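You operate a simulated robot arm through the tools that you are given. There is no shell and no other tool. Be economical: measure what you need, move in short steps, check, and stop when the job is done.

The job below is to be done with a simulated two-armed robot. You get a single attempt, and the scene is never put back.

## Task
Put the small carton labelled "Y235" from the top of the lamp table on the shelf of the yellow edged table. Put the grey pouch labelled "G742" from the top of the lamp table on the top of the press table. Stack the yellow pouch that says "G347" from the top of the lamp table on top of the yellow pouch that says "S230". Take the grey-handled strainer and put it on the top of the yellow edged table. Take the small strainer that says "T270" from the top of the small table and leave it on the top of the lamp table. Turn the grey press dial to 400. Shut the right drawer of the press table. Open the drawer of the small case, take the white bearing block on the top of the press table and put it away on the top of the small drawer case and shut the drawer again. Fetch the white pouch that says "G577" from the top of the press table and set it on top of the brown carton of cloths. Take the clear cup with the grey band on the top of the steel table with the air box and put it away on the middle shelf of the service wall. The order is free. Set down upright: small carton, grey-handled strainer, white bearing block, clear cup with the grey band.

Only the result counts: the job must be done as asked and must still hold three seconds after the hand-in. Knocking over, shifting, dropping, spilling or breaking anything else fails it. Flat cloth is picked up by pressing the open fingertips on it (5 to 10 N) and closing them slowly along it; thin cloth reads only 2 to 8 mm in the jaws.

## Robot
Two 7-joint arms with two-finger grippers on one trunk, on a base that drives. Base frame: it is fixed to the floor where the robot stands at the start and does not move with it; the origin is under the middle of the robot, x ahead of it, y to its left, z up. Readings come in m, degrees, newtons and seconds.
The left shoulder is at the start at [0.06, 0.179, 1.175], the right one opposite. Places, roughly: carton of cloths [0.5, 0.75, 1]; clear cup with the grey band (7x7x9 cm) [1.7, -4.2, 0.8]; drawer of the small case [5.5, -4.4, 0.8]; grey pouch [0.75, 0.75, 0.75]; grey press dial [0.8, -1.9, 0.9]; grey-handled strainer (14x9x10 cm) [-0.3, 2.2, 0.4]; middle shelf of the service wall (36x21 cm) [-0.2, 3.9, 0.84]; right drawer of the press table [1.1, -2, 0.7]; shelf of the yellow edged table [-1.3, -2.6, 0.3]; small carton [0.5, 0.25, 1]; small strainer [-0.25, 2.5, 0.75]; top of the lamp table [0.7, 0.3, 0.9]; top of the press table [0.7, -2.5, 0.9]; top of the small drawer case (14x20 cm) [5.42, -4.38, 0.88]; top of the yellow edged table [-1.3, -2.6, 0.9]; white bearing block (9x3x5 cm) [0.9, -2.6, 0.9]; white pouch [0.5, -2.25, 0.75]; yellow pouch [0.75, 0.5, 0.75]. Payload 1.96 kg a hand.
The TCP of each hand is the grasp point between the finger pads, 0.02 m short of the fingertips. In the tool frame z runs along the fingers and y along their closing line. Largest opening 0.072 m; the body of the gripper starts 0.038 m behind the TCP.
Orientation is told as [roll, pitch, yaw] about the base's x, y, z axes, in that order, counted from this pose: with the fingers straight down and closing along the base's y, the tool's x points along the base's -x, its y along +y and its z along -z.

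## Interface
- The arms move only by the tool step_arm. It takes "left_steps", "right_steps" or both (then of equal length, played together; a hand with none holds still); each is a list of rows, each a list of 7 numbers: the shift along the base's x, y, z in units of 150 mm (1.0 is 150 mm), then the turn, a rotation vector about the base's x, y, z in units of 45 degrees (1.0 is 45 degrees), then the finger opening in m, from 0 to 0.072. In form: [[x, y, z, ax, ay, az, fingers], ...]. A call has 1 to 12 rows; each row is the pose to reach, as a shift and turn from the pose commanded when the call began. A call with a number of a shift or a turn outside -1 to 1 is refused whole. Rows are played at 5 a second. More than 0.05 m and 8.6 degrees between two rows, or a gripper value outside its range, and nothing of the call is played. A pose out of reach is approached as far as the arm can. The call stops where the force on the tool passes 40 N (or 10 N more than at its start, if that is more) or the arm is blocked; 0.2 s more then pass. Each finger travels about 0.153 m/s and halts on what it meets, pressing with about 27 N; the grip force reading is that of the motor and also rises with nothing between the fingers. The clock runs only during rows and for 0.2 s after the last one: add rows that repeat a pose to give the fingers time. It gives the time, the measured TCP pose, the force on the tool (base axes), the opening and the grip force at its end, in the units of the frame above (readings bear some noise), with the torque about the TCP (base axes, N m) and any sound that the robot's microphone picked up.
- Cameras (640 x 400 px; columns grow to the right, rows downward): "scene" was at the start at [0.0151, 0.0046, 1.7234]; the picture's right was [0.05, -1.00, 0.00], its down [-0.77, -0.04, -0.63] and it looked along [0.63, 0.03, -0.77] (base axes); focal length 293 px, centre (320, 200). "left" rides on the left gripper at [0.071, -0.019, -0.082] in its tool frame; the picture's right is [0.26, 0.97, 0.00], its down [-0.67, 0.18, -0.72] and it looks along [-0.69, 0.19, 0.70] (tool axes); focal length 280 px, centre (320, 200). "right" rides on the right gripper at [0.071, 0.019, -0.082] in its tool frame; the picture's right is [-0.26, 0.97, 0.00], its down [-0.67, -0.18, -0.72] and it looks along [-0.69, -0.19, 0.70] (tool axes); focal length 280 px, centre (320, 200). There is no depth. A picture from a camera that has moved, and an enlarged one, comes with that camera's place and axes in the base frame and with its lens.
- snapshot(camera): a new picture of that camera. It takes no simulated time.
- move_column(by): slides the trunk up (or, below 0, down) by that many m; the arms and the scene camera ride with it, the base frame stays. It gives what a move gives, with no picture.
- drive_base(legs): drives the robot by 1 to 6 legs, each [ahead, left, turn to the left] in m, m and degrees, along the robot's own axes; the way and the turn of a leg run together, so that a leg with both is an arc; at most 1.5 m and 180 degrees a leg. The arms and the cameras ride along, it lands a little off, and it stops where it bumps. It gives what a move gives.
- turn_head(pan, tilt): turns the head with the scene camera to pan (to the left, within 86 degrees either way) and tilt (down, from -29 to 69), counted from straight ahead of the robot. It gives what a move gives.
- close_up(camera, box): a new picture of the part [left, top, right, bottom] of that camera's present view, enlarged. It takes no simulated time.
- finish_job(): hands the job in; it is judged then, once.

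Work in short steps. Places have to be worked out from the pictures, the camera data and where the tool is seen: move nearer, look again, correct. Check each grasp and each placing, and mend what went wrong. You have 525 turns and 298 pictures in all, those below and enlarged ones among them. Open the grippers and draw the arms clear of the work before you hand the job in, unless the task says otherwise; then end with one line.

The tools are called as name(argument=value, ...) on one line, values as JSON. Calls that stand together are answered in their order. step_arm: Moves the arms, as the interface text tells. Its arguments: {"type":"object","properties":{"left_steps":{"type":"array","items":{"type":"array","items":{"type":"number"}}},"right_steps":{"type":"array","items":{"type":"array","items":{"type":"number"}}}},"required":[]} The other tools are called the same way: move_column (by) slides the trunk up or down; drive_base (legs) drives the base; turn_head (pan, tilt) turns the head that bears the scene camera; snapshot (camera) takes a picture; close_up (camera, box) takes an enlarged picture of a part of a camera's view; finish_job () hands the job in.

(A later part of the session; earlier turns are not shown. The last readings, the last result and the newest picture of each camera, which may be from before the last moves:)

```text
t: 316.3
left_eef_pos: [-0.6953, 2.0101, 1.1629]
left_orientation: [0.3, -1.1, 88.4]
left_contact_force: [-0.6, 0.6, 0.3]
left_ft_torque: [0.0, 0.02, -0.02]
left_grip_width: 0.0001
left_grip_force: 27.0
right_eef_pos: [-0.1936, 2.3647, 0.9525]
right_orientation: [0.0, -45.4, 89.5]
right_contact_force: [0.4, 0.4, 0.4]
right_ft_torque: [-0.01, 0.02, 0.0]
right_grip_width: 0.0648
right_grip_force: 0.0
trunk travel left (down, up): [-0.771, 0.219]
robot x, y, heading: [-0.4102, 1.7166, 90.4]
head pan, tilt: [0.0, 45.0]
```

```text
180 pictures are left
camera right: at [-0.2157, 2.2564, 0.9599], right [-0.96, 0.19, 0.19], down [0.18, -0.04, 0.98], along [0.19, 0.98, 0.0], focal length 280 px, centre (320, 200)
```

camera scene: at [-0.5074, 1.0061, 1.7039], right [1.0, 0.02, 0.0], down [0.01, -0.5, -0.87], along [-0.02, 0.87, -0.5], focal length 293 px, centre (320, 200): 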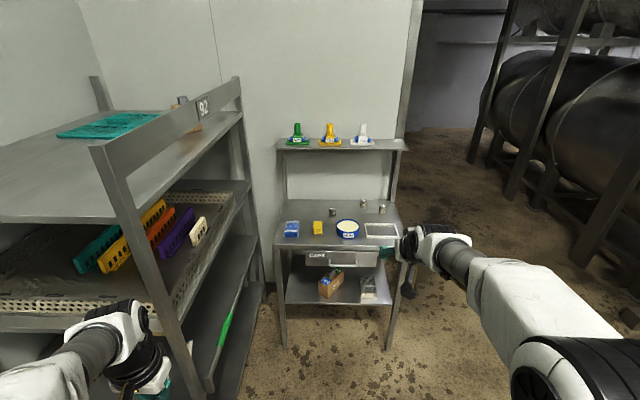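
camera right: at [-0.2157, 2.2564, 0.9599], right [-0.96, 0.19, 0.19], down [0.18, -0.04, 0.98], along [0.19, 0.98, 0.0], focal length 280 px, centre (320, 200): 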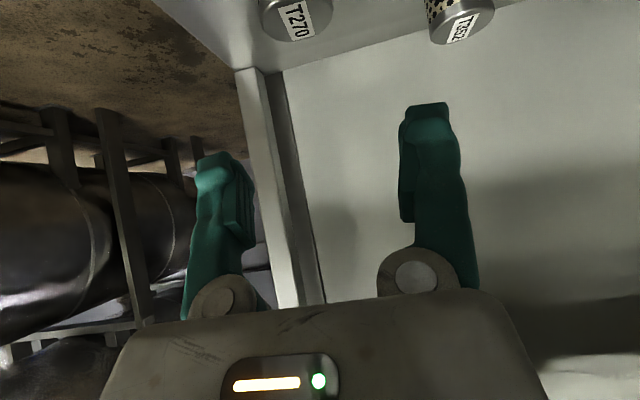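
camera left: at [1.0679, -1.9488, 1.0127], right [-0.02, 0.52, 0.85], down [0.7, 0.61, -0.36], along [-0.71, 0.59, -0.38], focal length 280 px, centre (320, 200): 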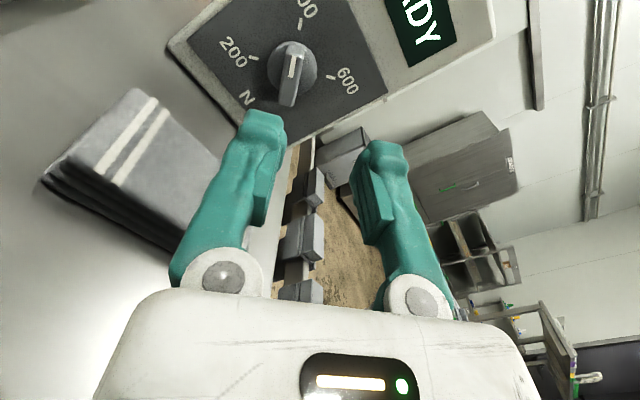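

step_arm(right_steps=[[0, 0.04, -0.2, 0, 0, 0, 0.065], [0, 0.08, -0.4, 0, 0, 0, 0.065], [0, 0.12, -0.55, 0, 0, 0, 0.065], [0, 0.15, -0.65, 0, 0, 0, 0.065], [0, 0.15, -0.65, 0, 0, 0, 0.065]])

snapshot(camera="right")

```text
t: 317.5
left_eef_pos: [-0.6959, 2.0098, 1.1628]
left_orientation: [0.4, -1.2, 88.3]
left_contact_force: [-0.2, 0.2, 0.6]
left_ft_torque: [0.0, -0.03, 0.02]
left_grip_width: 0.0001
left_grip_force: 26.8
right_eef_pos: [-0.1941, 2.3865, 0.8551]
right_orientation: [0.0, -45.4, 89.6]
right_contact_force: [0.0, 0.1, 1.4]
right_ft_torque: [0.0, -0.01, 0.03]
right_grip_width: 0.0649
right_grip_force: 0.1
trunk travel left (down, up): [-0.771, 0.219]
robot x, y, heading: [-0.4159, 1.7144, 90.4]
head pan, tilt: [0.0, 45.0]
```

```text
179 pictures are left
camera right: at [-0.2159, 2.2786, 0.8624], right [-0.96, 0.19, 0.19], down [0.18, -0.04, 0.98], along [0.19, 0.98, 0.0], focal length 280 px, centre (320, 200)
```

right: 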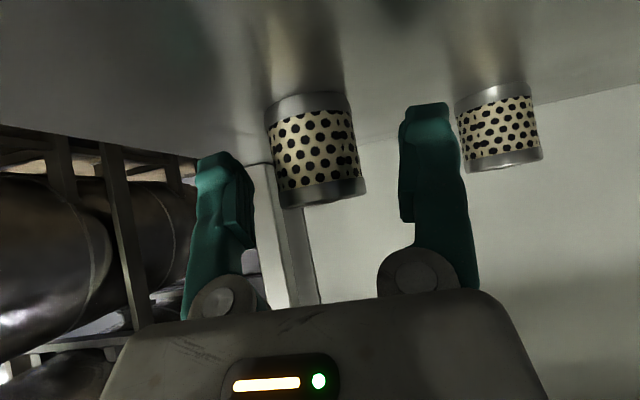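

Advance 1.2 cm more and close.

step_arm(right_steps=[[0, 0.08, 0, 0, 0, 0, 0.065], [0, 0.08, 0, 0, 0, 0, 0.05], [0, 0.08, 0, 0, 0, 0, 0.035], [0, 0.08, 0, 0, 0, 0, 0.02], [0, 0.08, 0, 0, 0, 0, 0.02], [0, 0.08, 0.15, 0, 0, 0, 0.02], [0, 0.08, 0.35, 0, 0, 0, 0.02], [0, 0.08, 0.35, 0, 0, 0, 0.02]])

snapshot(camera="right")

```text
t: 319.3
left_eef_pos: [-0.6951, 2.0106, 1.1627]
left_orientation: [0.4, -1.2, 88.2]
left_contact_force: [0.5, -0.3, 0.0]
left_ft_torque: [-0.03, -0.02, 0.03]
left_grip_width: 0.0
left_grip_force: 27.1
right_eef_pos: [-0.1961, 2.3986, 0.9074]
right_orientation: [-0.1, -45.5, 89.6]
right_contact_force: [-0.4, -0.4, -1.4]
right_ft_torque: [-0.01, 0.0, 0.0]
right_grip_width: 0.0383
right_grip_force: 26.8
trunk travel left (down, up): [-0.771, 0.219]
robot x, y, heading: [-0.4114, 1.7168, 90.1]
head pan, tilt: [0.0, 45.0]
```

```text
178 pictures are left
camera right: at [-0.2159, 2.2908, 0.9146], right [-0.96, 0.19, 0.19], down [0.18, -0.04, 0.98], along [0.19, 0.98, 0.0], focal length 280 px, centre (320, 200)
```

right: 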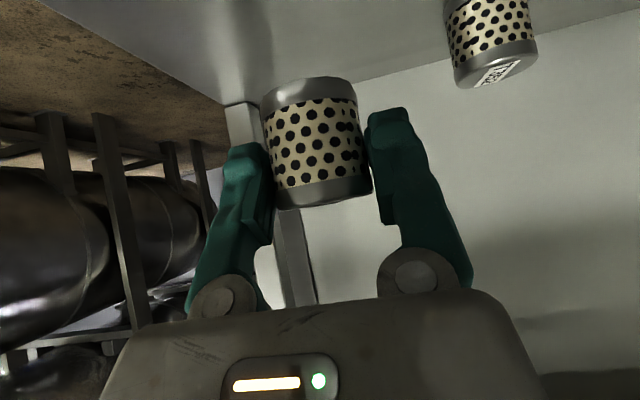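

T270 is held. Back off and lower the trunk to look at the grey-handled strainer on the lower shelf.

step_arm(right_steps=[[0, -0.2, 0.2, 0, 0, 0, 0.02], [0, -0.4, 0.4, 0, 0, 0, 0.02], [0, -0.6, 0.5, 0, 0, 0, 0.02], [0, -0.6, 0.5, 0, 0, 0, 0.02]])

drive_base(legs=[[-0.45, 0, 0]])

move_column(by=-0.4)

turn_head(pan=0, tilt=40)

snapshot(camera="scene")

```text
t: 320.3
left_eef_pos: [-0.695, 2.0101, 1.1636]
left_orientation: [0.4, -1.1, 88.3]
left_contact_force: [0.1, -0.3, 0.0]
left_ft_torque: [0.02, 0.02, -0.04]
left_grip_width: 0.0
left_grip_force: 26.8
right_eef_pos: [-0.1952, 2.3062, 0.9832]
right_orientation: [0.1, -45.3, 89.7]
right_contact_force: [-0.3, 0.3, -0.5]
right_ft_torque: [-0.01, -0.01, -0.01]
right_grip_width: 0.0387
right_grip_force: 26.3
trunk travel left (down, up): [-0.771, 0.219]
robot x, y, heading: [-0.4149, 1.7205, 90.4]
head pan, tilt: [0.0, 45.0]
```

```text
t: 323.0
left_eef_pos: [-0.6954, 1.5601, 1.163]
left_orientation: [0.4, -1.1, 88.3]
left_contact_force: [1.1, 0.5, -0.8]
left_ft_torque: [0.01, -0.03, -0.02]
left_grip_width: 0.0
left_grip_force: 27.1
right_eef_pos: [-0.1949, 1.8565, 0.9839]
right_orientation: [0.0, -45.4, 89.6]
right_contact_force: [-0.4, -1.1, 0.2]
right_ft_torque: [0.02, 0.0, 0.04]
right_grip_width: 0.0384
right_grip_force: 27.2
trunk travel left (down, up): [-0.771, 0.219]
robot x, y, heading: [-0.4088, 1.2617, 90.2]
head pan, tilt: [0.0, 45.0]
```

```text
t: 326.8
left_eef_pos: [-0.6941, 1.5586, 0.7629]
left_orientation: [0.4, -1.2, 88.2]
left_contact_force: [0.2, 0.3, 0.0]
left_ft_torque: [-0.01, 0.01, 0.05]
left_grip_width: 0.0
left_grip_force: 27.0
right_eef_pos: [-0.1953, 1.8578, 0.5839]
right_orientation: [0.0, -45.4, 89.7]
right_contact_force: [0.4, 1.0, -0.7]
right_ft_torque: [-0.01, 0.01, -0.01]
right_grip_width: 0.0383
right_grip_force: 27.3
trunk travel left (down, up): [-0.371, 0.619]
robot x, y, heading: [-0.4121, 1.2654, 90.2]
head pan, tilt: [0.0, 45.0]
```

```text
t: 327.5
left_eef_pos: [-0.6944, 1.5599, 0.7634]
left_orientation: [0.4, -1.1, 88.3]
left_contact_force: [-0.7, -0.2, 0.0]
left_ft_torque: [0.03, 0.02, 0.01]
left_grip_width: 0.0
left_grip_force: 27.5
right_eef_pos: [-0.1956, 1.8567, 0.5835]
right_orientation: [0.1, -45.4, 89.6]
right_contact_force: [0.5, -0.1, -0.5]
right_ft_torque: [0.01, -0.02, 0.01]
right_grip_width: 0.0384
right_grip_force: 26.9
trunk travel left (down, up): [-0.371, 0.619]
robot x, y, heading: [-0.4088, 1.2641, 90.3]
head pan, tilt: [0.0, 40.0]
```

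```text
177 pictures are left
camera scene: at [-0.4129, 1.2908, 1.2885], right [1.0, 0.0, 0.0], down [0.0, -0.64, -0.77], along [0.0, 0.77, -0.64], focal length 293 px, centre (320, 200)
```

scene: 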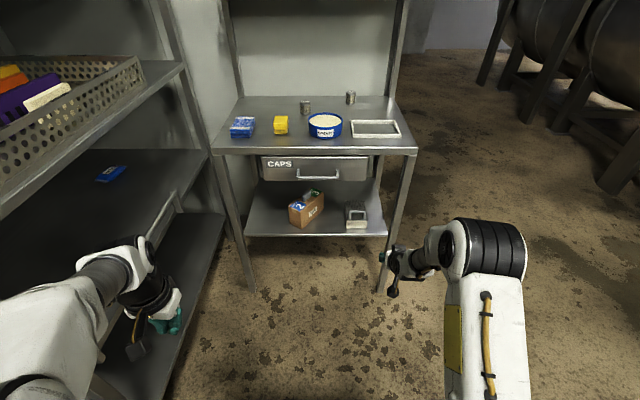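

close_up(camera="scene", box=[230, 140, 420, 260])

close_up(camera="scene", box=[330, 190, 386, 240])

```text
3.33 times, centred on (325, 200) of scene
camera zoom: at [-0.4129, 1.2908, 1.2885], right [1.0, 0.0, 0.0], down [0.0, -0.64, -0.77], along [0.0, 0.77, -0.64], focal length 978 px, centre (303, 200)
```

zoom: 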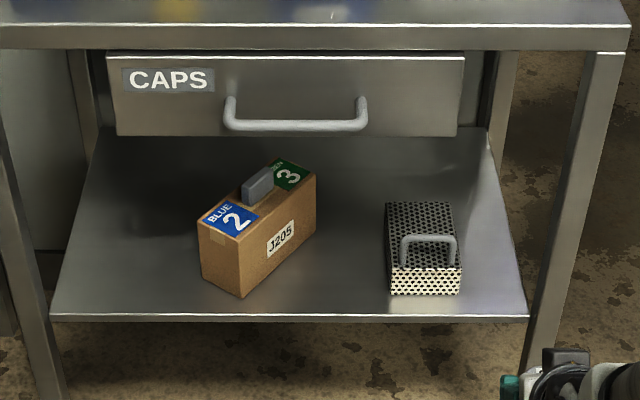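

```text
8.00 times, centred on (358, 215) of scene
camera zoom: at [-0.4129, 1.2908, 1.2885], right [1.0, 0.0, 0.0], down [0.0, -0.64, -0.77], along [0.0, 0.77, -0.64], focal length 2347 px, centre (16, 80)
```

zoom: 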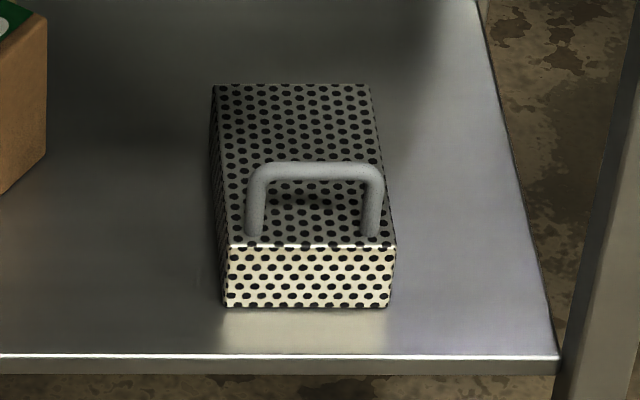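

Let me look at the strainer level-on through the right wrist camera.

snapshot(camera="right")

```text
174 pictures are left
camera right: at [-0.2155, 1.7496, 0.5906], right [-0.96, 0.19, 0.19], down [0.18, -0.04, 0.98], along [0.19, 0.98, 0.0], focal length 280 px, centre (320, 200)
```

right: 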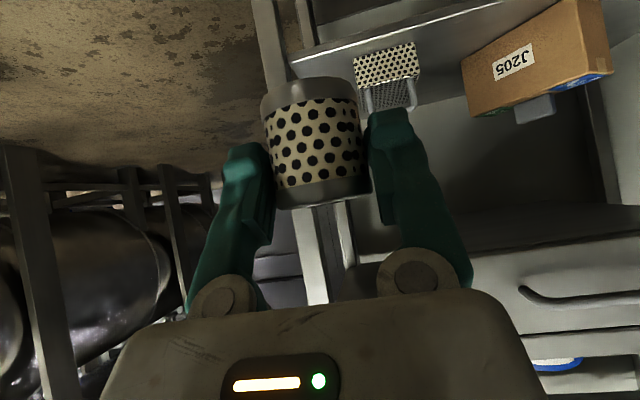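

Shelf z≈0.41, strainer front ≈ y 2.157, x≈−0.26. I shift the robot right so the left hand lines up with the strainer, and pitch the left hand forward 45°.

drive_base(legs=[[-0.1, -0.36, 0]])

step_arm(left_steps=[[0.1, 0.25, 0, 0, 0, 0, 0.05], [0.3, 0.5, 0, 0, 0, 0, 0.05], [0.5, 0.7, 0, 0.15, 0, 0, 0.05], [0.65, 0.9, 0, 0.33, 0, 0, 0.05], [0.65, 1, 0, 0.5, 0, 0, 0.05], [0.65, 1, 0, 0.67, 0, 0, 0.05], [0.65, 1, 0, 0.84, 0, 0, 0.05], [0.65, 1, 0, 1, 0, 0, 0.05], [0.65, 1, 0, 1, 0, 0, 0.05]])

snapshot(camera="left")

```text
t: 329.9
left_eef_pos: [-0.3309, 1.4601, 0.7627]
left_orientation: [0.5, -1.1, 88.2]
left_contact_force: [0.4, 0.5, 0.1]
left_ft_torque: [0.0, 0.02, -0.02]
left_grip_width: 0.0
left_grip_force: 27.2
right_eef_pos: [0.1698, 1.7575, 0.5833]
right_orientation: [-0.1, -45.5, 89.5]
right_contact_force: [0.6, 0.3, -0.4]
right_ft_torque: [0.0, -0.01, 0.01]
right_grip_width: 0.0379
right_grip_force: 27.2
trunk travel left (down, up): [-0.371, 0.619]
robot x, y, heading: [-0.0492, 1.1655, 90.2]
head pan, tilt: [0.0, 40.0]
```

```text
t: 331.9
left_eef_pos: [-0.2339, 1.6098, 0.7623]
left_orientation: [2.2, -46.1, 87.5]
left_contact_force: [0.8, 0.1, 0.0]
left_ft_torque: [0.01, 0.01, -0.01]
left_grip_width: 0.05
left_grip_force: 0.1
right_eef_pos: [0.1684, 1.7572, 0.582]
right_orientation: [0.0, -45.4, 89.5]
right_contact_force: [0.1, 0.1, -0.1]
right_ft_torque: [-0.01, -0.01, 0.03]
right_grip_width: 0.0381
right_grip_force: 26.4
trunk travel left (down, up): [-0.371, 0.619]
robot x, y, heading: [-0.0506, 1.1623, 90.1]
head pan, tilt: [0.0, 40.0]
```

```text
173 pictures are left
camera left: at [-0.2148, 1.5, 0.7666], right [-0.97, -0.17, -0.16], down [-0.16, -0.05, 0.99], along [-0.17, 0.99, 0.02], focal length 280 px, centre (320, 200)
```

left: 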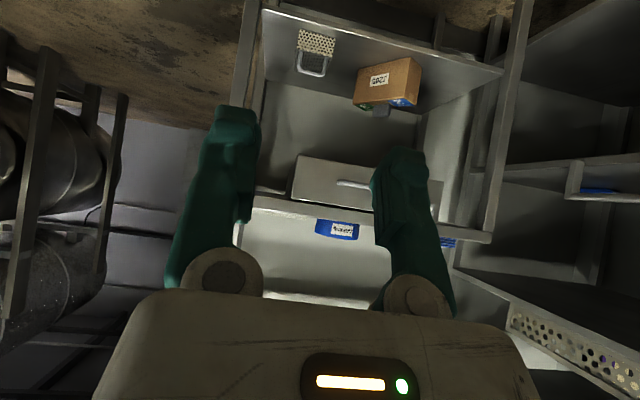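

move_column(by=-0.2)

drive_base(legs=[[0.3, 0, 0]])

close_up(camera="left", box=[220, 40, 460, 190])

```text
t: 334.0
left_eef_pos: [-0.2349, 1.6098, 0.5628]
left_orientation: [2.2, -46.1, 87.5]
left_contact_force: [1.0, 0.5, -0.1]
left_ft_torque: [-0.01, 0.01, -0.03]
left_grip_width: 0.05
left_grip_force: 0.1
right_eef_pos: [0.1681, 1.7572, 0.3829]
right_orientation: [0.1, -45.5, 89.6]
right_contact_force: [-0.2, 0.6, 0.2]
right_ft_torque: [0.0, -0.02, -0.01]
right_grip_width: 0.0384
right_grip_force: 27.2
trunk travel left (down, up): [-0.171, 0.819]
robot x, y, heading: [-0.0507, 1.1628, 89.9]
head pan, tilt: [0.0, 40.0]
```

```text
t: 336.1
left_eef_pos: [-0.2356, 1.9064, 0.5621]
left_orientation: [2.2, -46.2, 87.5]
left_contact_force: [0.3, -0.9, -1.0]
left_ft_torque: [-0.01, 0.03, 0.0]
left_grip_width: 0.0501
left_grip_force: 0.0
right_eef_pos: [0.1686, 2.0548, 0.3833]
right_orientation: [-0.1, -45.4, 89.6]
right_contact_force: [0.4, 0.1, -0.5]
right_ft_torque: [-0.01, 0.02, 0.0]
right_grip_width: 0.0378
right_grip_force: 27.3
trunk travel left (down, up): [-0.171, 0.819]
robot x, y, heading: [-0.0522, 1.4629, 90.1]
head pan, tilt: [0.0, 40.0]
```

```text
2.67 times, centred on (340, 115) of left
camera zoom: at [-0.2155, 1.7971, 0.5668], right [-0.97, -0.17, -0.16], down [-0.16, -0.05, 0.99], along [-0.17, 0.99, 0.02], focal length 748 px, centre (267, 427)
```

zoom: 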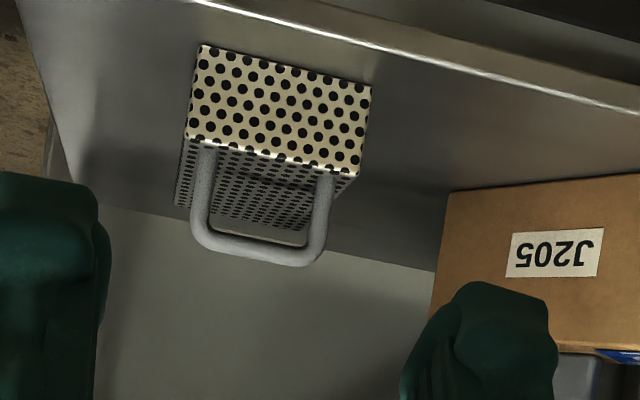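

Handle: vertical loop at y≈2.14, x≈−0.258, bar z≈0.494, top face z≈0.451. I'll insert closed fingers through the loop and spread them outward against the legs. Pre-position with the hand pitched ~70°.

step_arm(left_steps=[[-0.03, 0.1, -0.15, 0.13, 0, 0, 0.0], [-0.06, 0.25, -0.3, 0.27, 0, 0, 0.0], [-0.1, 0.4, -0.45, 0.4, 0, 0, 0.0], [-0.15, 0.55, -0.58, 0.53, 0, 0, 0.0], [-0.15, 0.75, -0.6, 0.53, 0, 0, 0.0], [-0.15, 0.85, -0.6, 0.53, 0, 0, 0.0], [-0.15, 0.85, -0.6, 0.53, 0, 0, 0.0]])

snapshot(camera="left")

snapshot(camera="scene")

```text
t: 337.6
left_eef_pos: [-0.2567, 2.0355, 0.4712]
left_orientation: [5.1, -69.9, 85.0]
left_contact_force: [-0.3, 0.6, 0.0]
left_ft_torque: [-0.02, 0.02, 0.0]
left_grip_width: 0.0
left_grip_force: 27.1
right_eef_pos: [0.1673, 2.054, 0.3842]
right_orientation: [0.0, -45.4, 89.6]
right_contact_force: [-0.5, -1.3, 0.4]
right_ft_torque: [0.0, 0.03, 0.02]
right_grip_width: 0.0378
right_grip_force: 26.5
trunk travel left (down, up): [-0.171, 0.819]
robot x, y, heading: [-0.0486, 1.4597, 90.2]
head pan, tilt: [0.0, 40.0]
```

```text
171 pictures are left
camera left: at [-0.2375, 1.9327, 0.4314], right [-0.97, -0.09, -0.22], down [-0.16, -0.44, 0.88], along [-0.17, 0.89, 0.41], focal length 280 px, centre (320, 200)
```

left: 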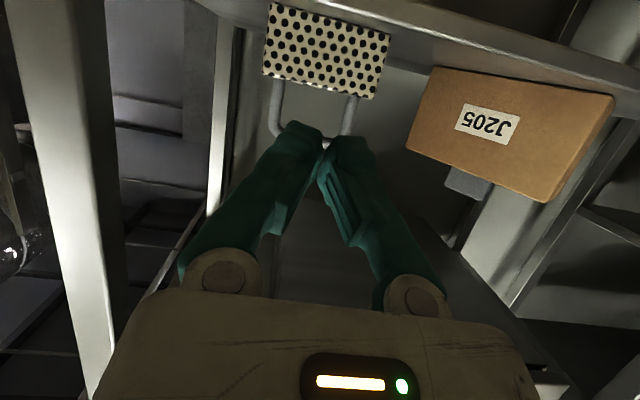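

```text
170 pictures are left
camera scene: at [-0.0513, 1.4886, 1.0885], right [1.0, 0.0, 0.0], down [0.0, -0.64, -0.77], along [0.0, 0.77, -0.64], focal length 293 px, centre (320, 200)
```

scene: 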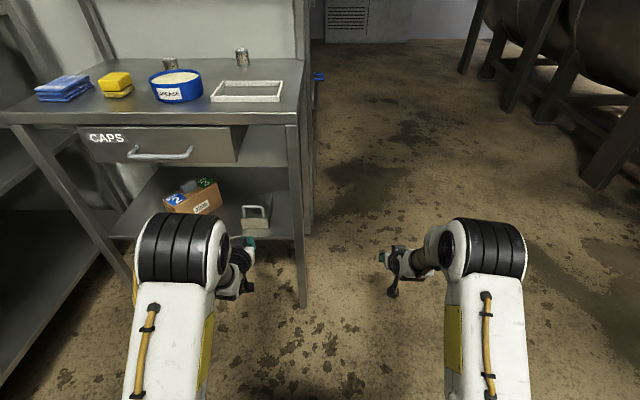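

close_up(camera="left", box=[240, 50, 400, 150])

```text
4.00 times, centred on (320, 100) of left
camera zoom: at [-0.2375, 1.9327, 0.4314], right [-0.97, -0.09, -0.22], down [-0.16, -0.44, 0.88], along [-0.17, 0.89, 0.41], focal length 1122 px, centre (320, 600)
```

zoom: 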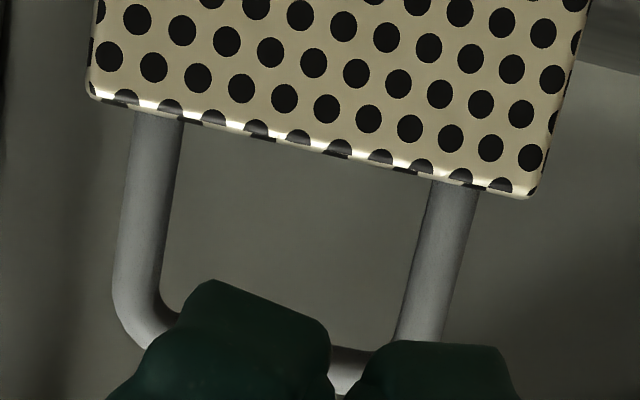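

Refined: leg spacing gives outer width ≈0.06–0.065, so an outside grip with pads fits. I open fully and advance so the legs come between the fingers.

step_arm(left_steps=[[-0.01, 0, -0.03, 0, 0, 0, 0.04], [-0.015, 0.05, -0.03, 0, 0, 0, 0.072], [-0.015, 0.2, -0.03, 0, 0, 0, 0.072], [-0.015, 0.4, -0.03, 0, 0, 0, 0.072], [-0.015, 0.55, -0.03, 0, 0, 0, 0.072], [-0.015, 0.55, -0.03, 0, 0, 0, 0.072]])

snapshot(camera="left")

```text
t: 339.1
left_eef_pos: [-0.2605, 2.1173, 0.4681]
left_orientation: [5.0, -69.8, 84.9]
left_contact_force: [0.3, 0.4, -0.2]
left_ft_torque: [0.02, 0.0, 0.04]
left_grip_width: 0.072
left_grip_force: 0.1
right_eef_pos: [0.167, 2.0559, 0.3836]
right_orientation: [0.0, -45.4, 89.6]
right_contact_force: [-0.4, -0.5, -0.8]
right_ft_torque: [0.01, 0.02, -0.01]
right_grip_width: 0.0381
right_grip_force: 26.6
trunk travel left (down, up): [-0.171, 0.819]
robot x, y, heading: [-0.0529, 1.459, 90.1]
head pan, tilt: [0.0, 40.0]
```

```text
168 pictures are left
camera left: at [-0.2402, 2.0142, 0.4278], right [-0.97, -0.09, -0.22], down [-0.16, -0.44, 0.88], along [-0.17, 0.89, 0.41], focal length 280 px, centre (320, 200)
```

left: 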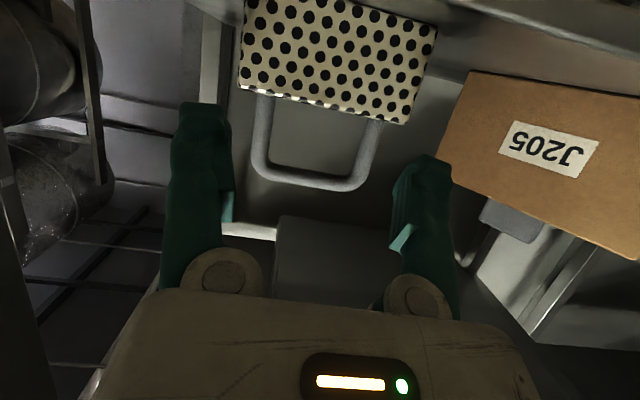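

The loop's outer width is ~0.07, so I use the inside grip: close the fingers, level the hand a bit more (80°), insert, then spread.

step_arm(left_steps=[[-0.005, 0, 0, 0.11, 0, 0, 0.03], [-0.01, 0, 0, 0.22, 0, 0, 0.0], [-0.01, 0, 0, 0.22, 0, 0, 0.0], [-0.01, 0, 0, 0.22, 0, 0, 0.0], [-0.01, 0.1, 0, 0.22, 0, 0, 0.0], [-0.01, 0.2, 0, 0.22, 0, 0, 0.0], [-0.01, 0.3, 0, 0.22, 0, 0, 0.0], [-0.01, 0.3, 0, 0.22, 0, 0, 0.0]])

snapshot(camera="left")

```text
t: 340.9
left_eef_pos: [-0.2612, 2.1618, 0.4684]
left_orientation: [10.1, -79.7, 80.3]
left_contact_force: [-1.5, -0.9, -0.2]
left_ft_torque: [0.02, -0.03, 0.0]
left_grip_width: 0.0
left_grip_force: 27.1
right_eef_pos: [0.1674, 2.0542, 0.384]
right_orientation: [0.0, -45.5, 89.6]
right_contact_force: [-0.5, 0.7, -1.0]
right_ft_torque: [-0.03, 0.01, -0.01]
right_grip_width: 0.0378
right_grip_force: 26.8
trunk travel left (down, up): [-0.171, 0.819]
robot x, y, heading: [-0.0487, 1.4618, 90.2]
head pan, tilt: [0.0, 40.0]
```

```text
167 pictures are left
camera left: at [-0.2421, 2.0676, 0.411], right [-0.97, -0.05, -0.23], down [-0.16, -0.59, 0.8], along [-0.17, 0.81, 0.56], focal length 280 px, centre (320, 200)
```

left: 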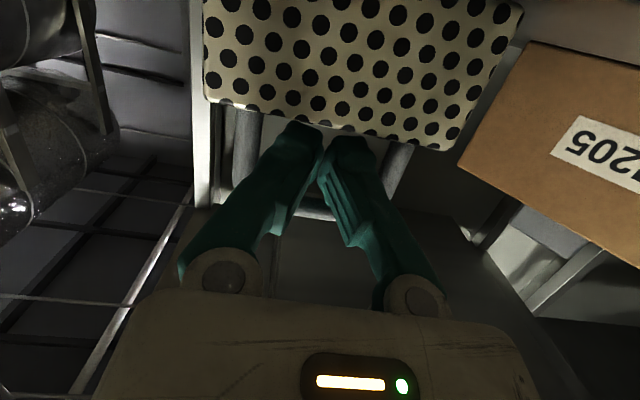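

Fingers appear to be through the loop. Spread them.

step_arm(left_steps=[[0, 0.02, 0, 0, 0, 0, 0.012], [0, 0.02, 0, 0, 0, 0, 0.024], [0, 0.02, 0, 0, 0, 0, 0.036], [0, 0.02, 0, 0, 0, 0, 0.05], [0, 0.02, 0, 0, 0, 0, 0.06], [0, 0.02, 0, 0, 0, 0, 0.06]])

snapshot(camera="left")

```text
t: 342.2
left_eef_pos: [-0.2618, 2.1639, 0.4672]
left_orientation: [9.8, -79.7, 80.2]
left_contact_force: [0.9, -0.6, -1.0]
left_ft_torque: [0.04, -0.08, -0.05]
left_grip_width: 0.0169
left_grip_force: 0.0
right_eef_pos: [0.1667, 2.0555, 0.3838]
right_orientation: [0.0, -45.3, 89.6]
right_contact_force: [0.0, 0.5, -0.9]
right_ft_torque: [-0.01, 0.03, 0.01]
right_grip_width: 0.038
right_grip_force: 27.3
trunk travel left (down, up): [-0.171, 0.819]
robot x, y, heading: [-0.0504, 1.4672, 90.2]
head pan, tilt: [0.0, 40.0]
```

```text
166 pictures are left
camera left: at [-0.2419, 2.0703, 0.4109], right [-0.97, -0.05, -0.23], down [-0.16, -0.59, 0.8], along [-0.17, 0.81, 0.56], focal length 280 px, centre (320, 200)
```

left: 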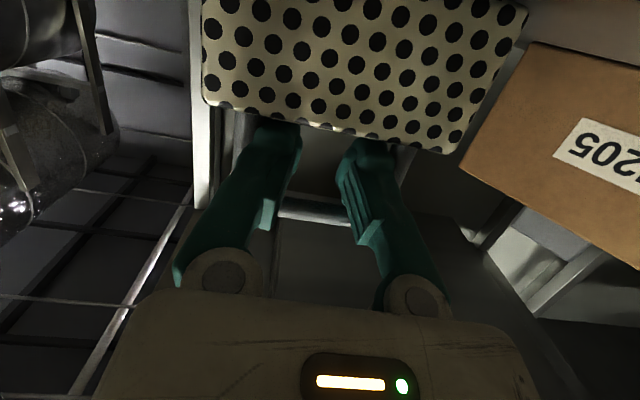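

Fingers stopped against the legs at 0.017 – inside grip established. Lift 3 cm slowly and look.

step_arm(left_steps=[[0, 0.02, 0.05, 0, 0, 0, 0.06], [0, 0.02, 0.1, 0, 0, 0, 0.06], [0, 0.02, 0.15, 0, 0, 0, 0.06], [0, 0.02, 0.2, 0, 0, 0, 0.06], [0, 0.02, 0.2, 0, 0, 0, 0.06]])

snapshot(camera="left")

close_up(camera="scene", box=[160, 160, 320, 260])

```text
t: 343.4
left_eef_pos: [-0.2604, 2.1689, 0.498]
left_orientation: [9.9, -79.6, 80.3]
left_contact_force: [0.2, 0.7, -3.1]
left_ft_torque: [-0.17, 0.01, -0.04]
left_grip_width: 0.0172
left_grip_force: 0.1
right_eef_pos: [0.1675, 2.056, 0.3836]
right_orientation: [0.1, -45.4, 89.6]
right_contact_force: [-0.5, -0.3, -1.2]
right_ft_torque: [-0.02, 0.02, -0.02]
right_grip_width: 0.0378
right_grip_force: 27.5
trunk travel left (down, up): [-0.171, 0.819]
robot x, y, heading: [-0.0491, 1.4621, 90.0]
head pan, tilt: [0.0, 40.0]
```

```text
165 pictures are left
camera left: at [-0.2417, 2.0738, 0.4406], right [-0.97, -0.05, -0.23], down [-0.16, -0.58, 0.8], along [-0.17, 0.81, 0.56], focal length 280 px, centre (320, 200)
```

left: 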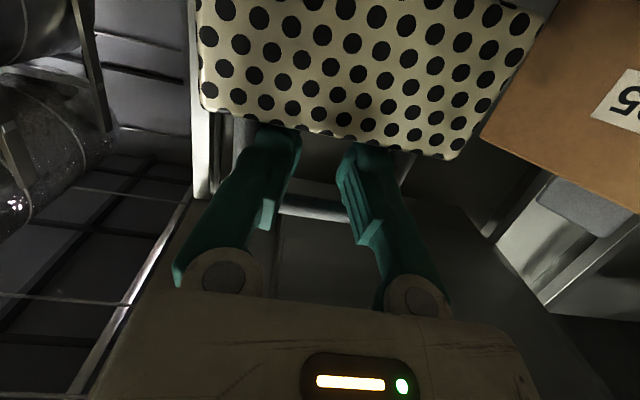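

```text
4.00 times, centred on (240, 210) of scene
camera zoom: at [-0.0514, 1.489, 1.0885], right [1.0, 0.0, 0.0], down [0.0, -0.64, -0.77], along [0.0, 0.77, -0.64], focal length 1174 px, centre (640, 160)
```

zoom: 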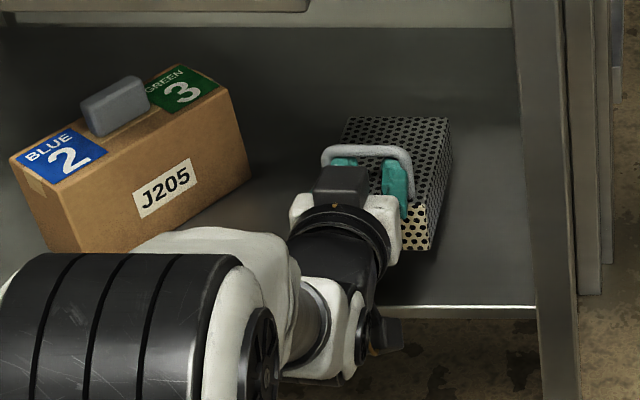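

Excellent: lifted level (3.1 N). Raise 2 cm more and back out.

step_arm(left_steps=[[0, 0, 0.07, 0, 0, 0, 0.06], [0, 0, 0.14, 0, 0, 0, 0.06], [0, 0, 0.14, 0, 0, 0, 0.06]])

drive_base(legs=[[-0.5, 0, 0]])

snapshot(camera="left")

snapshot(camera="scene")

```text
t: 344.2
left_eef_pos: [-0.2601, 2.1681, 0.5184]
left_orientation: [9.9, -79.7, 80.3]
left_contact_force: [0.3, -0.7, -2.9]
left_ft_torque: [-0.13, 0.0, -0.02]
left_grip_width: 0.0174
left_grip_force: 0.1
right_eef_pos: [0.1684, 2.0551, 0.3827]
right_orientation: [0.0, -45.4, 89.6]
right_contact_force: [-0.8, 0.0, 0.3]
right_ft_torque: [0.0, 0.0, 0.03]
right_grip_width: 0.0376
right_grip_force: 27.1
trunk travel left (down, up): [-0.171, 0.819]
robot x, y, heading: [-0.0484, 1.462, 90.0]
head pan, tilt: [0.0, 40.0]
```

```text
t: 347.2
left_eef_pos: [-0.2586, 1.6666, 0.518]
left_orientation: [9.9, -79.7, 80.2]
left_contact_force: [0.0, -0.6, -3.2]
left_ft_torque: [-0.12, -0.01, -0.03]
left_grip_width: 0.0178
left_grip_force: 0.0
right_eef_pos: [0.1695, 1.5524, 0.3829]
right_orientation: [0.1, -45.3, 89.6]
right_contact_force: [-0.8, 0.0, -0.9]
right_ft_torque: [0.0, 0.0, 0.02]
right_grip_width: 0.0375
right_grip_force: 27.1
trunk travel left (down, up): [-0.171, 0.819]
robot x, y, heading: [-0.0479, 0.9583, 90.0]
head pan, tilt: [0.0, 40.0]
```

```text
163 pictures are left
camera left: at [-0.2398, 1.5718, 0.4613], right [-0.97, -0.05, -0.23], down [-0.16, -0.58, 0.8], along [-0.17, 0.81, 0.56], focal length 280 px, centre (320, 200)
```

left: 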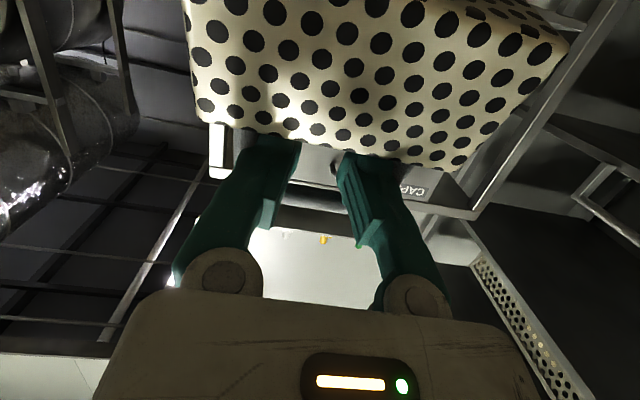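

```text
162 pictures are left
camera scene: at [-0.0509, 0.9869, 1.0885], right [1.0, 0.0, 0.0], down [0.0, -0.64, -0.77], along [0.0, 0.77, -0.64], focal length 293 px, centre (320, 200)
```

scene: 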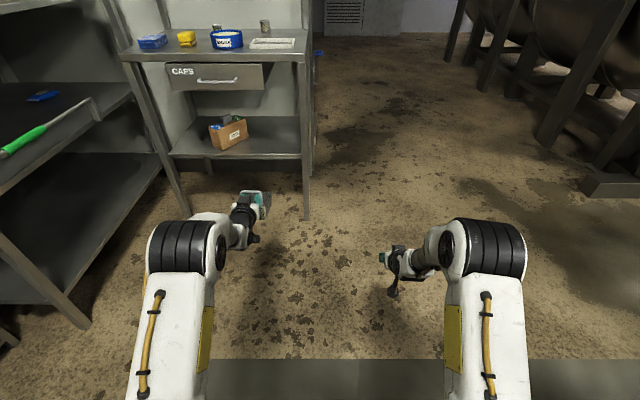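

close_up(camera="scene", box=[200, 170, 296, 230])

```text
6.67 times, centred on (248, 200) of scene
camera zoom: at [-0.0509, 0.9869, 1.0885], right [1.0, 0.0, 0.0], down [0.0, -0.64, -0.77], along [0.0, 0.77, -0.64], focal length 1956 px, centre (800, 200)
```

zoom: 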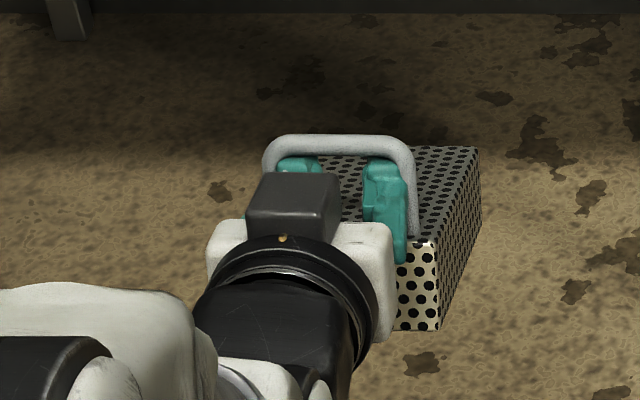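

It droops slightly but is securely hooked. I take the strainer to the yellow table first (left hand), T270 later. Raise the trunk, turn to heading 180 and drive to the yellow table.

move_column(by=0.4)

move_column(by=0.19)

drive_base(legs=[[-0.1, 0.35, 0], [0, 0, 90], [0, 1.4, 0], [0, 1.25, 0]])

turn_head(pan=15, tilt=40)

snapshot(camera="scene")

snapshot(camera="left")

```text
t: 351.0
left_eef_pos: [-0.2585, 1.6661, 0.9182]
left_orientation: [9.9, -79.7, 80.2]
left_contact_force: [-0.1, 0.8, -2.8]
left_ft_torque: [-0.13, -0.04, -0.02]
left_grip_width: 0.0181
left_grip_force: 0.0
right_eef_pos: [0.168, 1.552, 0.7827]
right_orientation: [0.0, -45.3, 89.4]
right_contact_force: [0.2, 0.1, -0.9]
right_ft_torque: [0.01, -0.02, -0.02]
right_grip_width: 0.0373
right_grip_force: 27.2
trunk travel left (down, up): [-0.571, 0.419]
robot x, y, heading: [-0.0472, 0.9613, 89.9]
head pan, tilt: [0.0, 40.0]
```

```text
t: 353.1
left_eef_pos: [-0.2581, 1.6675, 1.1075]
left_orientation: [10.0, -79.6, 80.2]
left_contact_force: [0.3, -0.3, -3.8]
left_ft_torque: [-0.11, -0.04, 0.0]
left_grip_width: 0.0186
left_grip_force: 0.1
right_eef_pos: [0.1699, 1.5521, 0.9722]
right_orientation: [0.1, -45.4, 89.5]
right_contact_force: [0.1, -0.4, -0.3]
right_ft_torque: [0.02, 0.01, -0.02]
right_grip_width: 0.0375
right_grip_force: 27.2
trunk travel left (down, up): [-0.761, 0.229]
robot x, y, heading: [-0.0456, 0.9604, 90.1]
head pan, tilt: [0.0, 40.0]
```

```text
t: 358.3
left_eef_pos: [-1.1333, 0.9188, 1.1102]
left_orientation: [8.6, -80.0, 150.3]
left_contact_force: [0.8, 3.8, -1.0]
left_ft_torque: [0.03, 0.01, 0.05]
left_grip_width: 0.0586
left_grip_force: 0.3
right_eef_pos: [-0.8844, 1.269, 0.9732]
right_orientation: [0.1, -45.5, 159.6]
right_contact_force: [-0.3, 0.5, -0.8]
right_ft_torque: [0.02, -0.04, -0.01]
right_grip_width: 0.0377
right_grip_force: 27.4
trunk travel left (down, up): [-0.761, 0.229]
robot x, y, heading: [-0.4001, 0.8633, 160.1]
head pan, tilt: [0.0, 40.0]
stopped in leg 2: the force on the tool passed its limit at 60 N (the readings are from after the stop); the commanded pose is now the measured one
```

```text
t: 359.1
left_eef_pos: [-1.1324, 0.9188, 1.1103]
left_orientation: [8.7, -79.9, 150.2]
left_contact_force: [2.2, 4.5, 1.0]
left_ft_torque: [0.02, 0.0, 0.1]
left_grip_width: 0.0582
left_grip_force: 0.0
right_eef_pos: [-0.8838, 1.2702, 0.9735]
right_orientation: [0.0, -45.4, 159.5]
right_contact_force: [-0.3, -0.6, -0.7]
right_ft_torque: [0.01, 0.02, -0.02]
right_grip_width: 0.0376
right_grip_force: 26.8
trunk travel left (down, up): [-0.761, 0.229]
robot x, y, heading: [-0.4042, 0.8613, 160.0]
head pan, tilt: [15.0, 40.0]
```

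```text
160 pictures are left
camera scene: at [-0.4308, 0.8507, 1.6786], right [0.09, 1.0, 0.0], down [0.64, -0.06, -0.77], along [-0.76, 0.07, -0.64], focal length 293 px, centre (320, 200)
```

scene: 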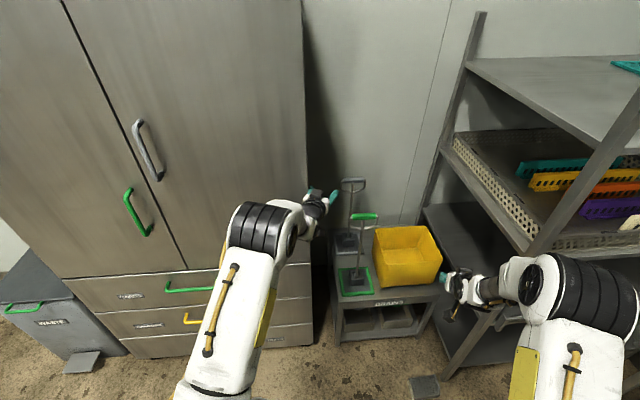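

```text
159 pictures are left
camera left: at [-1.0381, 0.9001, 1.0528], right [-0.31, -0.92, -0.23], down [0.49, -0.37, 0.79], along [-0.81, 0.13, 0.57], focal length 280 px, centre (320, 200)
```

left: 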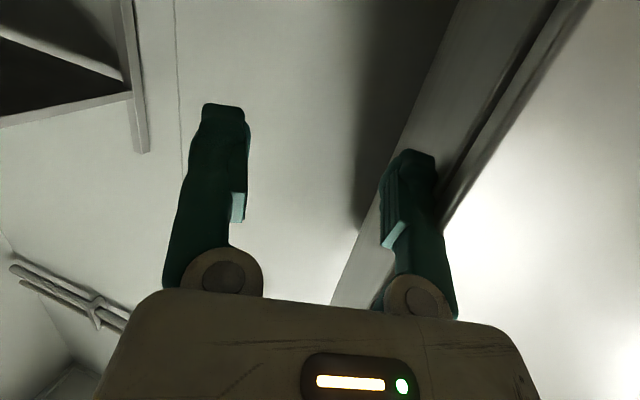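

The strainer struck the cabinet side during the turn and was knocked off. I back away and look for it.

drive_base(legs=[[-0.2, 0, 0]])

turn_head(pan=10, tilt=55)

snapshot(camera="scene")

```text
t: 360.6
left_eef_pos: [-0.9458, 0.8495, 1.1097]
left_orientation: [8.3, -79.9, 150.4]
left_contact_force: [0.5, -0.3, 0.6]
left_ft_torque: [0.01, 0.01, 0.0]
left_grip_width: 0.06
left_grip_force: 0.1
right_eef_pos: [-0.6951, 1.1997, 0.974]
right_orientation: [0.0, -45.4, 159.5]
right_contact_force: [0.1, 0.0, -0.7]
right_ft_torque: [0.03, -0.02, 0.03]
right_grip_width: 0.0375
right_grip_force: 27.1
trunk travel left (down, up): [-0.761, 0.229]
robot x, y, heading: [-0.2186, 0.7954, 160.1]
head pan, tilt: [15.0, 40.0]
```

```text
t: 361.4
left_eef_pos: [-0.9458, 0.8495, 1.11]
left_orientation: [8.3, -80.1, 150.4]
left_contact_force: [0.0, 0.3, 1.2]
left_ft_torque: [-0.03, -0.03, 0.02]
left_grip_width: 0.0599
left_grip_force: 0.0
right_eef_pos: [-0.6958, 1.2002, 0.9726]
right_orientation: [-0.1, -45.4, 159.5]
right_contact_force: [0.2, -0.7, -0.9]
right_ft_torque: [-0.03, 0.05, -0.02]
right_grip_width: 0.0375
right_grip_force: 27.3
trunk travel left (down, up): [-0.761, 0.229]
robot x, y, heading: [-0.2134, 0.7917, 160.2]
head pan, tilt: [10.0, 55.0]
```

```text
158 pictures are left
camera scene: at [-0.2298, 0.7861, 1.6579], right [0.17, 0.98, 0.0], down [0.81, -0.14, -0.57], along [-0.57, 0.1, -0.82], focal length 293 px, centre (320, 200)
```

scene: 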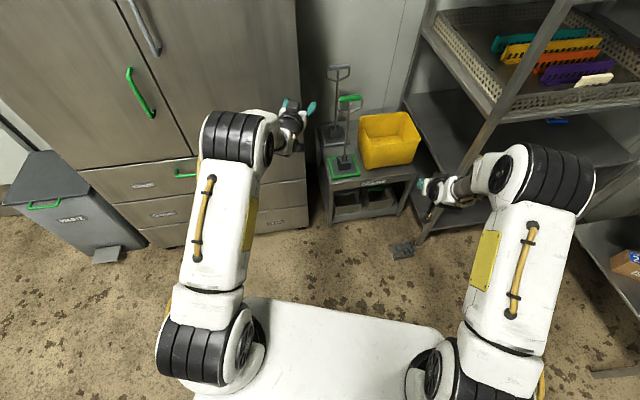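

close_up(camera="scene", box=[300, 180, 460, 280])

```text
4.00 times, centred on (380, 230) of scene
camera zoom: at [-0.2298, 0.7861, 1.6579], right [0.17, 0.98, 0.0], down [0.81, -0.14, -0.57], along [-0.57, 0.1, -0.82], focal length 1174 px, centre (80, 80)
```

zoom: 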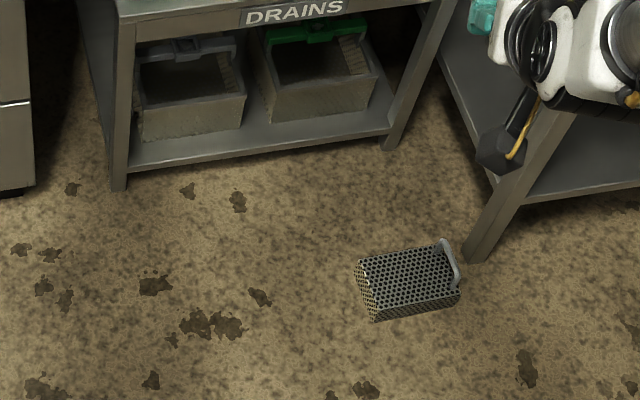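

The strainer lies upright on the floor at about (−0.90, 1.40), handle end at y≈1.465. First I'll place T270 on the lamp table. Retract the left arm to a downward pose.

step_arm(left_steps=[[0.1, -0.04, 0, -0.061, -0.167, 0, 0.0], [0.2, -0.08, 0, -0.122, -0.334, 0, 0.0], [0.3, -0.11, 0, -0.182, -0.5, 0, 0.0], [0.4, -0.15, 0, -0.243, -0.668, 0, 0.0], [0.5, -0.18, 0, -0.304, -0.836, 0, 0.0]])

step_arm(left_steps=[[0.15, -0.05, 0, -0.061, -0.167, 0, 0.0], [0.3, -0.1, 0, -0.122, -0.334, 0, 0.0], [0.45, -0.16, 0, -0.182, -0.5, 0, 0.0], [0.6, -0.21, 0, -0.243, -0.668, 0, 0.0], [0.75, -0.27, 0, -0.304, -0.836, 0, 0.0], [0.9, -0.32, 0, -0.304, -0.836, 0, 0.0]])

step_arm(left_steps=[[0.2, -0.07, 0, 0, 0, 0, 0.0], [0.4, -0.14, 0, 0, 0, 0, 0.0], [0.5, -0.18, 0, 0, 0, 0, 0.0]])

```text
t: 362.6
left_eef_pos: [-0.8701, 0.8222, 1.1094]
left_orientation: [0.5, -40.0, 157.8]
left_contact_force: [0.3, 0.4, 0.5]
left_ft_torque: [0.04, -0.03, 0.01]
left_grip_width: 0.0
left_grip_force: 26.8
right_eef_pos: [-0.6957, 1.2006, 0.9725]
right_orientation: [0.1, -45.3, 159.6]
right_contact_force: [0.2, 0.3, -0.2]
right_ft_torque: [0.02, 0.04, 0.0]
right_grip_width: 0.0375
right_grip_force: 27.2
trunk travel left (down, up): [-0.761, 0.229]
robot x, y, heading: [-0.2095, 0.7922, 160.0]
head pan, tilt: [10.0, 55.0]
```

```text
t: 364.0
left_eef_pos: [-0.7429, 0.7773, 1.1111]
left_orientation: [-1.0, -1.5, 158.2]
left_contact_force: [0.3, 0.0, 0.4]
left_ft_torque: [0.0, 0.02, 0.02]
left_grip_width: 0.0004
left_grip_force: 27.7
left hand out of reach, approached as far as the arm can: row 5, 6
right_eef_pos: [-0.6947, 1.2012, 0.9743]
right_orientation: [0.1, -45.4, 159.6]
right_contact_force: [0.0, 0.3, -0.7]
right_ft_torque: [0.0, -0.01, 0.02]
right_grip_width: 0.0375
right_grip_force: 27.1
trunk travel left (down, up): [-0.761, 0.229]
robot x, y, heading: [-0.2135, 0.7963, 160.2]
head pan, tilt: [10.0, 55.0]
```

```text
t: 364.8
left_eef_pos: [-0.6698, 0.7511, 1.1093]
left_orientation: [-0.9, -0.1, 158.4]
left_contact_force: [0.7, 0.2, -0.5]
left_ft_torque: [-0.02, -0.01, 0.02]
left_grip_width: 0.0
left_grip_force: 26.6
right_eef_pos: [-0.6945, 1.2003, 0.9733]
right_orientation: [0.0, -45.4, 159.6]
right_contact_force: [-0.8, -0.2, -0.2]
right_ft_torque: [0.0, 0.03, 0.01]
right_grip_width: 0.0374
right_grip_force: 27.2
trunk travel left (down, up): [-0.761, 0.229]
robot x, y, heading: [-0.2148, 0.7904, 159.9]
head pan, tilt: [10.0, 55.0]
```

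Now move clear, turn to face the lamp table and line up with a free spot at about (0.42, 0.27).

drive_base(legs=[[0.153, 0.3, 0], [0, 0, -160]])

turn_head(pan=-10, tilt=35)

snapshot(camera="scene")

```text
t: 373.6
left_eef_pos: [-0.044, 0.763, 1.1102]
left_orientation: [-1.0, -0.1, -1.4]
left_contact_force: [-0.2, -0.5, 0.3]
left_ft_torque: [-0.02, 0.02, 0.02]
left_grip_width: 0.0001
left_grip_force: 27.2
right_eef_pos: [0.1344, 0.3498, 0.974]
right_orientation: [0.0, -45.3, -0.1]
right_contact_force: [-0.7, -0.6, -0.4]
right_ft_torque: [0.01, 0.02, -0.02]
right_grip_width: 0.0373
right_grip_force: 26.9
trunk travel left (down, up): [-0.761, 0.229]
robot x, y, heading: [-0.4628, 0.5676, 0.6]
head pan, tilt: [10.0, 55.0]
```

```text
t: 374.4
left_eef_pos: [-0.0445, 0.7618, 1.1092]
left_orientation: [-1.0, -0.1, -1.4]
left_contact_force: [0.3, -0.3, -0.2]
left_ft_torque: [0.04, 0.02, -0.01]
left_grip_width: 0.0
left_grip_force: 26.4
right_eef_pos: [0.1332, 0.3496, 0.9728]
right_orientation: [0.1, -45.4, -0.2]
right_contact_force: [0.7, 0.2, -0.8]
right_ft_torque: [0.0, 0.03, 0.01]
right_grip_width: 0.0374
right_grip_force: 26.9
trunk travel left (down, up): [-0.761, 0.229]
robot x, y, heading: [-0.4596, 0.567, 0.4]
head pan, tilt: [-10.0, 35.0]
```

```text
156 pictures are left
camera scene: at [-0.4332, 0.5506, 1.686], right [-0.17, -0.99, 0.0], down [-0.57, 0.1, -0.82], along [0.81, -0.14, -0.57], focal length 293 px, centre (320, 200)
```

scene: 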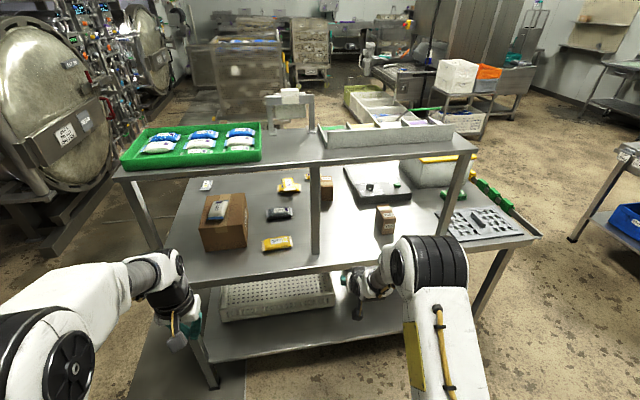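

Free spot at (0.45, 0.26) between the post and carton Y527. I pull the left hand back 12 cm and drive in.

step_arm(left_steps=[[-0.3, 0, 0, 0, 0, 0, 0.0], [-0.6, 0, 0, 0, 0, 0, 0.0], [-0.8, 0, 0, 0, 0, 0, 0.0]])

drive_base(legs=[[0, -0.09, 0], [0.3, 0, 0]])

snapshot(camera="right")

snapshot(camera="scene")

```text
t: 375.2
left_eef_pos: [-0.1649, 0.7614, 1.1097]
left_orientation: [-1.0, -0.1, -1.5]
left_contact_force: [0.1, 0.4, -0.1]
left_ft_torque: [0.02, 0.01, 0.02]
left_grip_width: 0.0
left_grip_force: 26.7
right_eef_pos: [0.1339, 0.35, 0.9732]
right_orientation: [0.0, -45.6, -0.2]
right_contact_force: [-0.4, 0.2, -1.0]
right_ft_torque: [0.0, 0.01, 0.03]
right_grip_width: 0.0376
right_grip_force: 27.3
trunk travel left (down, up): [-0.761, 0.229]
robot x, y, heading: [-0.4584, 0.5685, 0.4]
head pan, tilt: [-10.0, 35.0]
```

```text
t: 377.9
left_eef_pos: [0.137, 0.6746, 1.111]
left_orientation: [-1.0, -0.2, -1.4]
left_contact_force: [-0.2, 0.5, 0.0]
left_ft_torque: [-0.02, -0.02, 0.03]
left_grip_width: 0.0
left_grip_force: 26.9
right_eef_pos: [0.4342, 0.2616, 0.9729]
right_orientation: [0.0, -45.3, -0.2]
right_contact_force: [0.8, 0.7, -1.0]
right_ft_torque: [0.01, -0.01, -0.02]
right_grip_width: 0.0375
right_grip_force: 27.1
trunk travel left (down, up): [-0.761, 0.229]
robot x, y, heading: [-0.1595, 0.4782, 0.2]
head pan, tilt: [-10.0, 35.0]
```

```text
155 pictures are left
camera right: at [0.3256, 0.2811, 0.9806], right [0.19, 0.96, 0.19], down [-0.04, -0.18, 0.98], along [0.98, -0.19, 0.0], focal length 280 px, centre (320, 200)
```

right: 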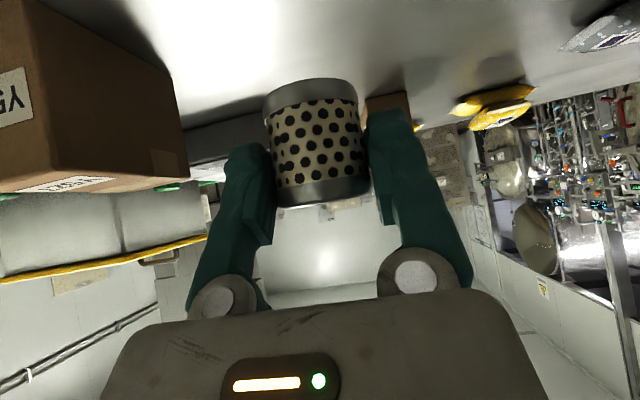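

```text
154 pictures are left
camera scene: at [-0.1323, 0.4621, 1.6861], right [-0.17, -0.99, 0.0], down [-0.57, 0.1, -0.82], along [0.81, -0.14, -0.57], focal length 293 px, centre (320, 200)
```

scene: 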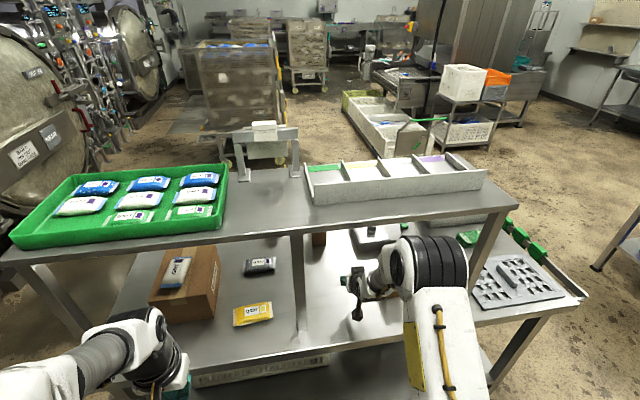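

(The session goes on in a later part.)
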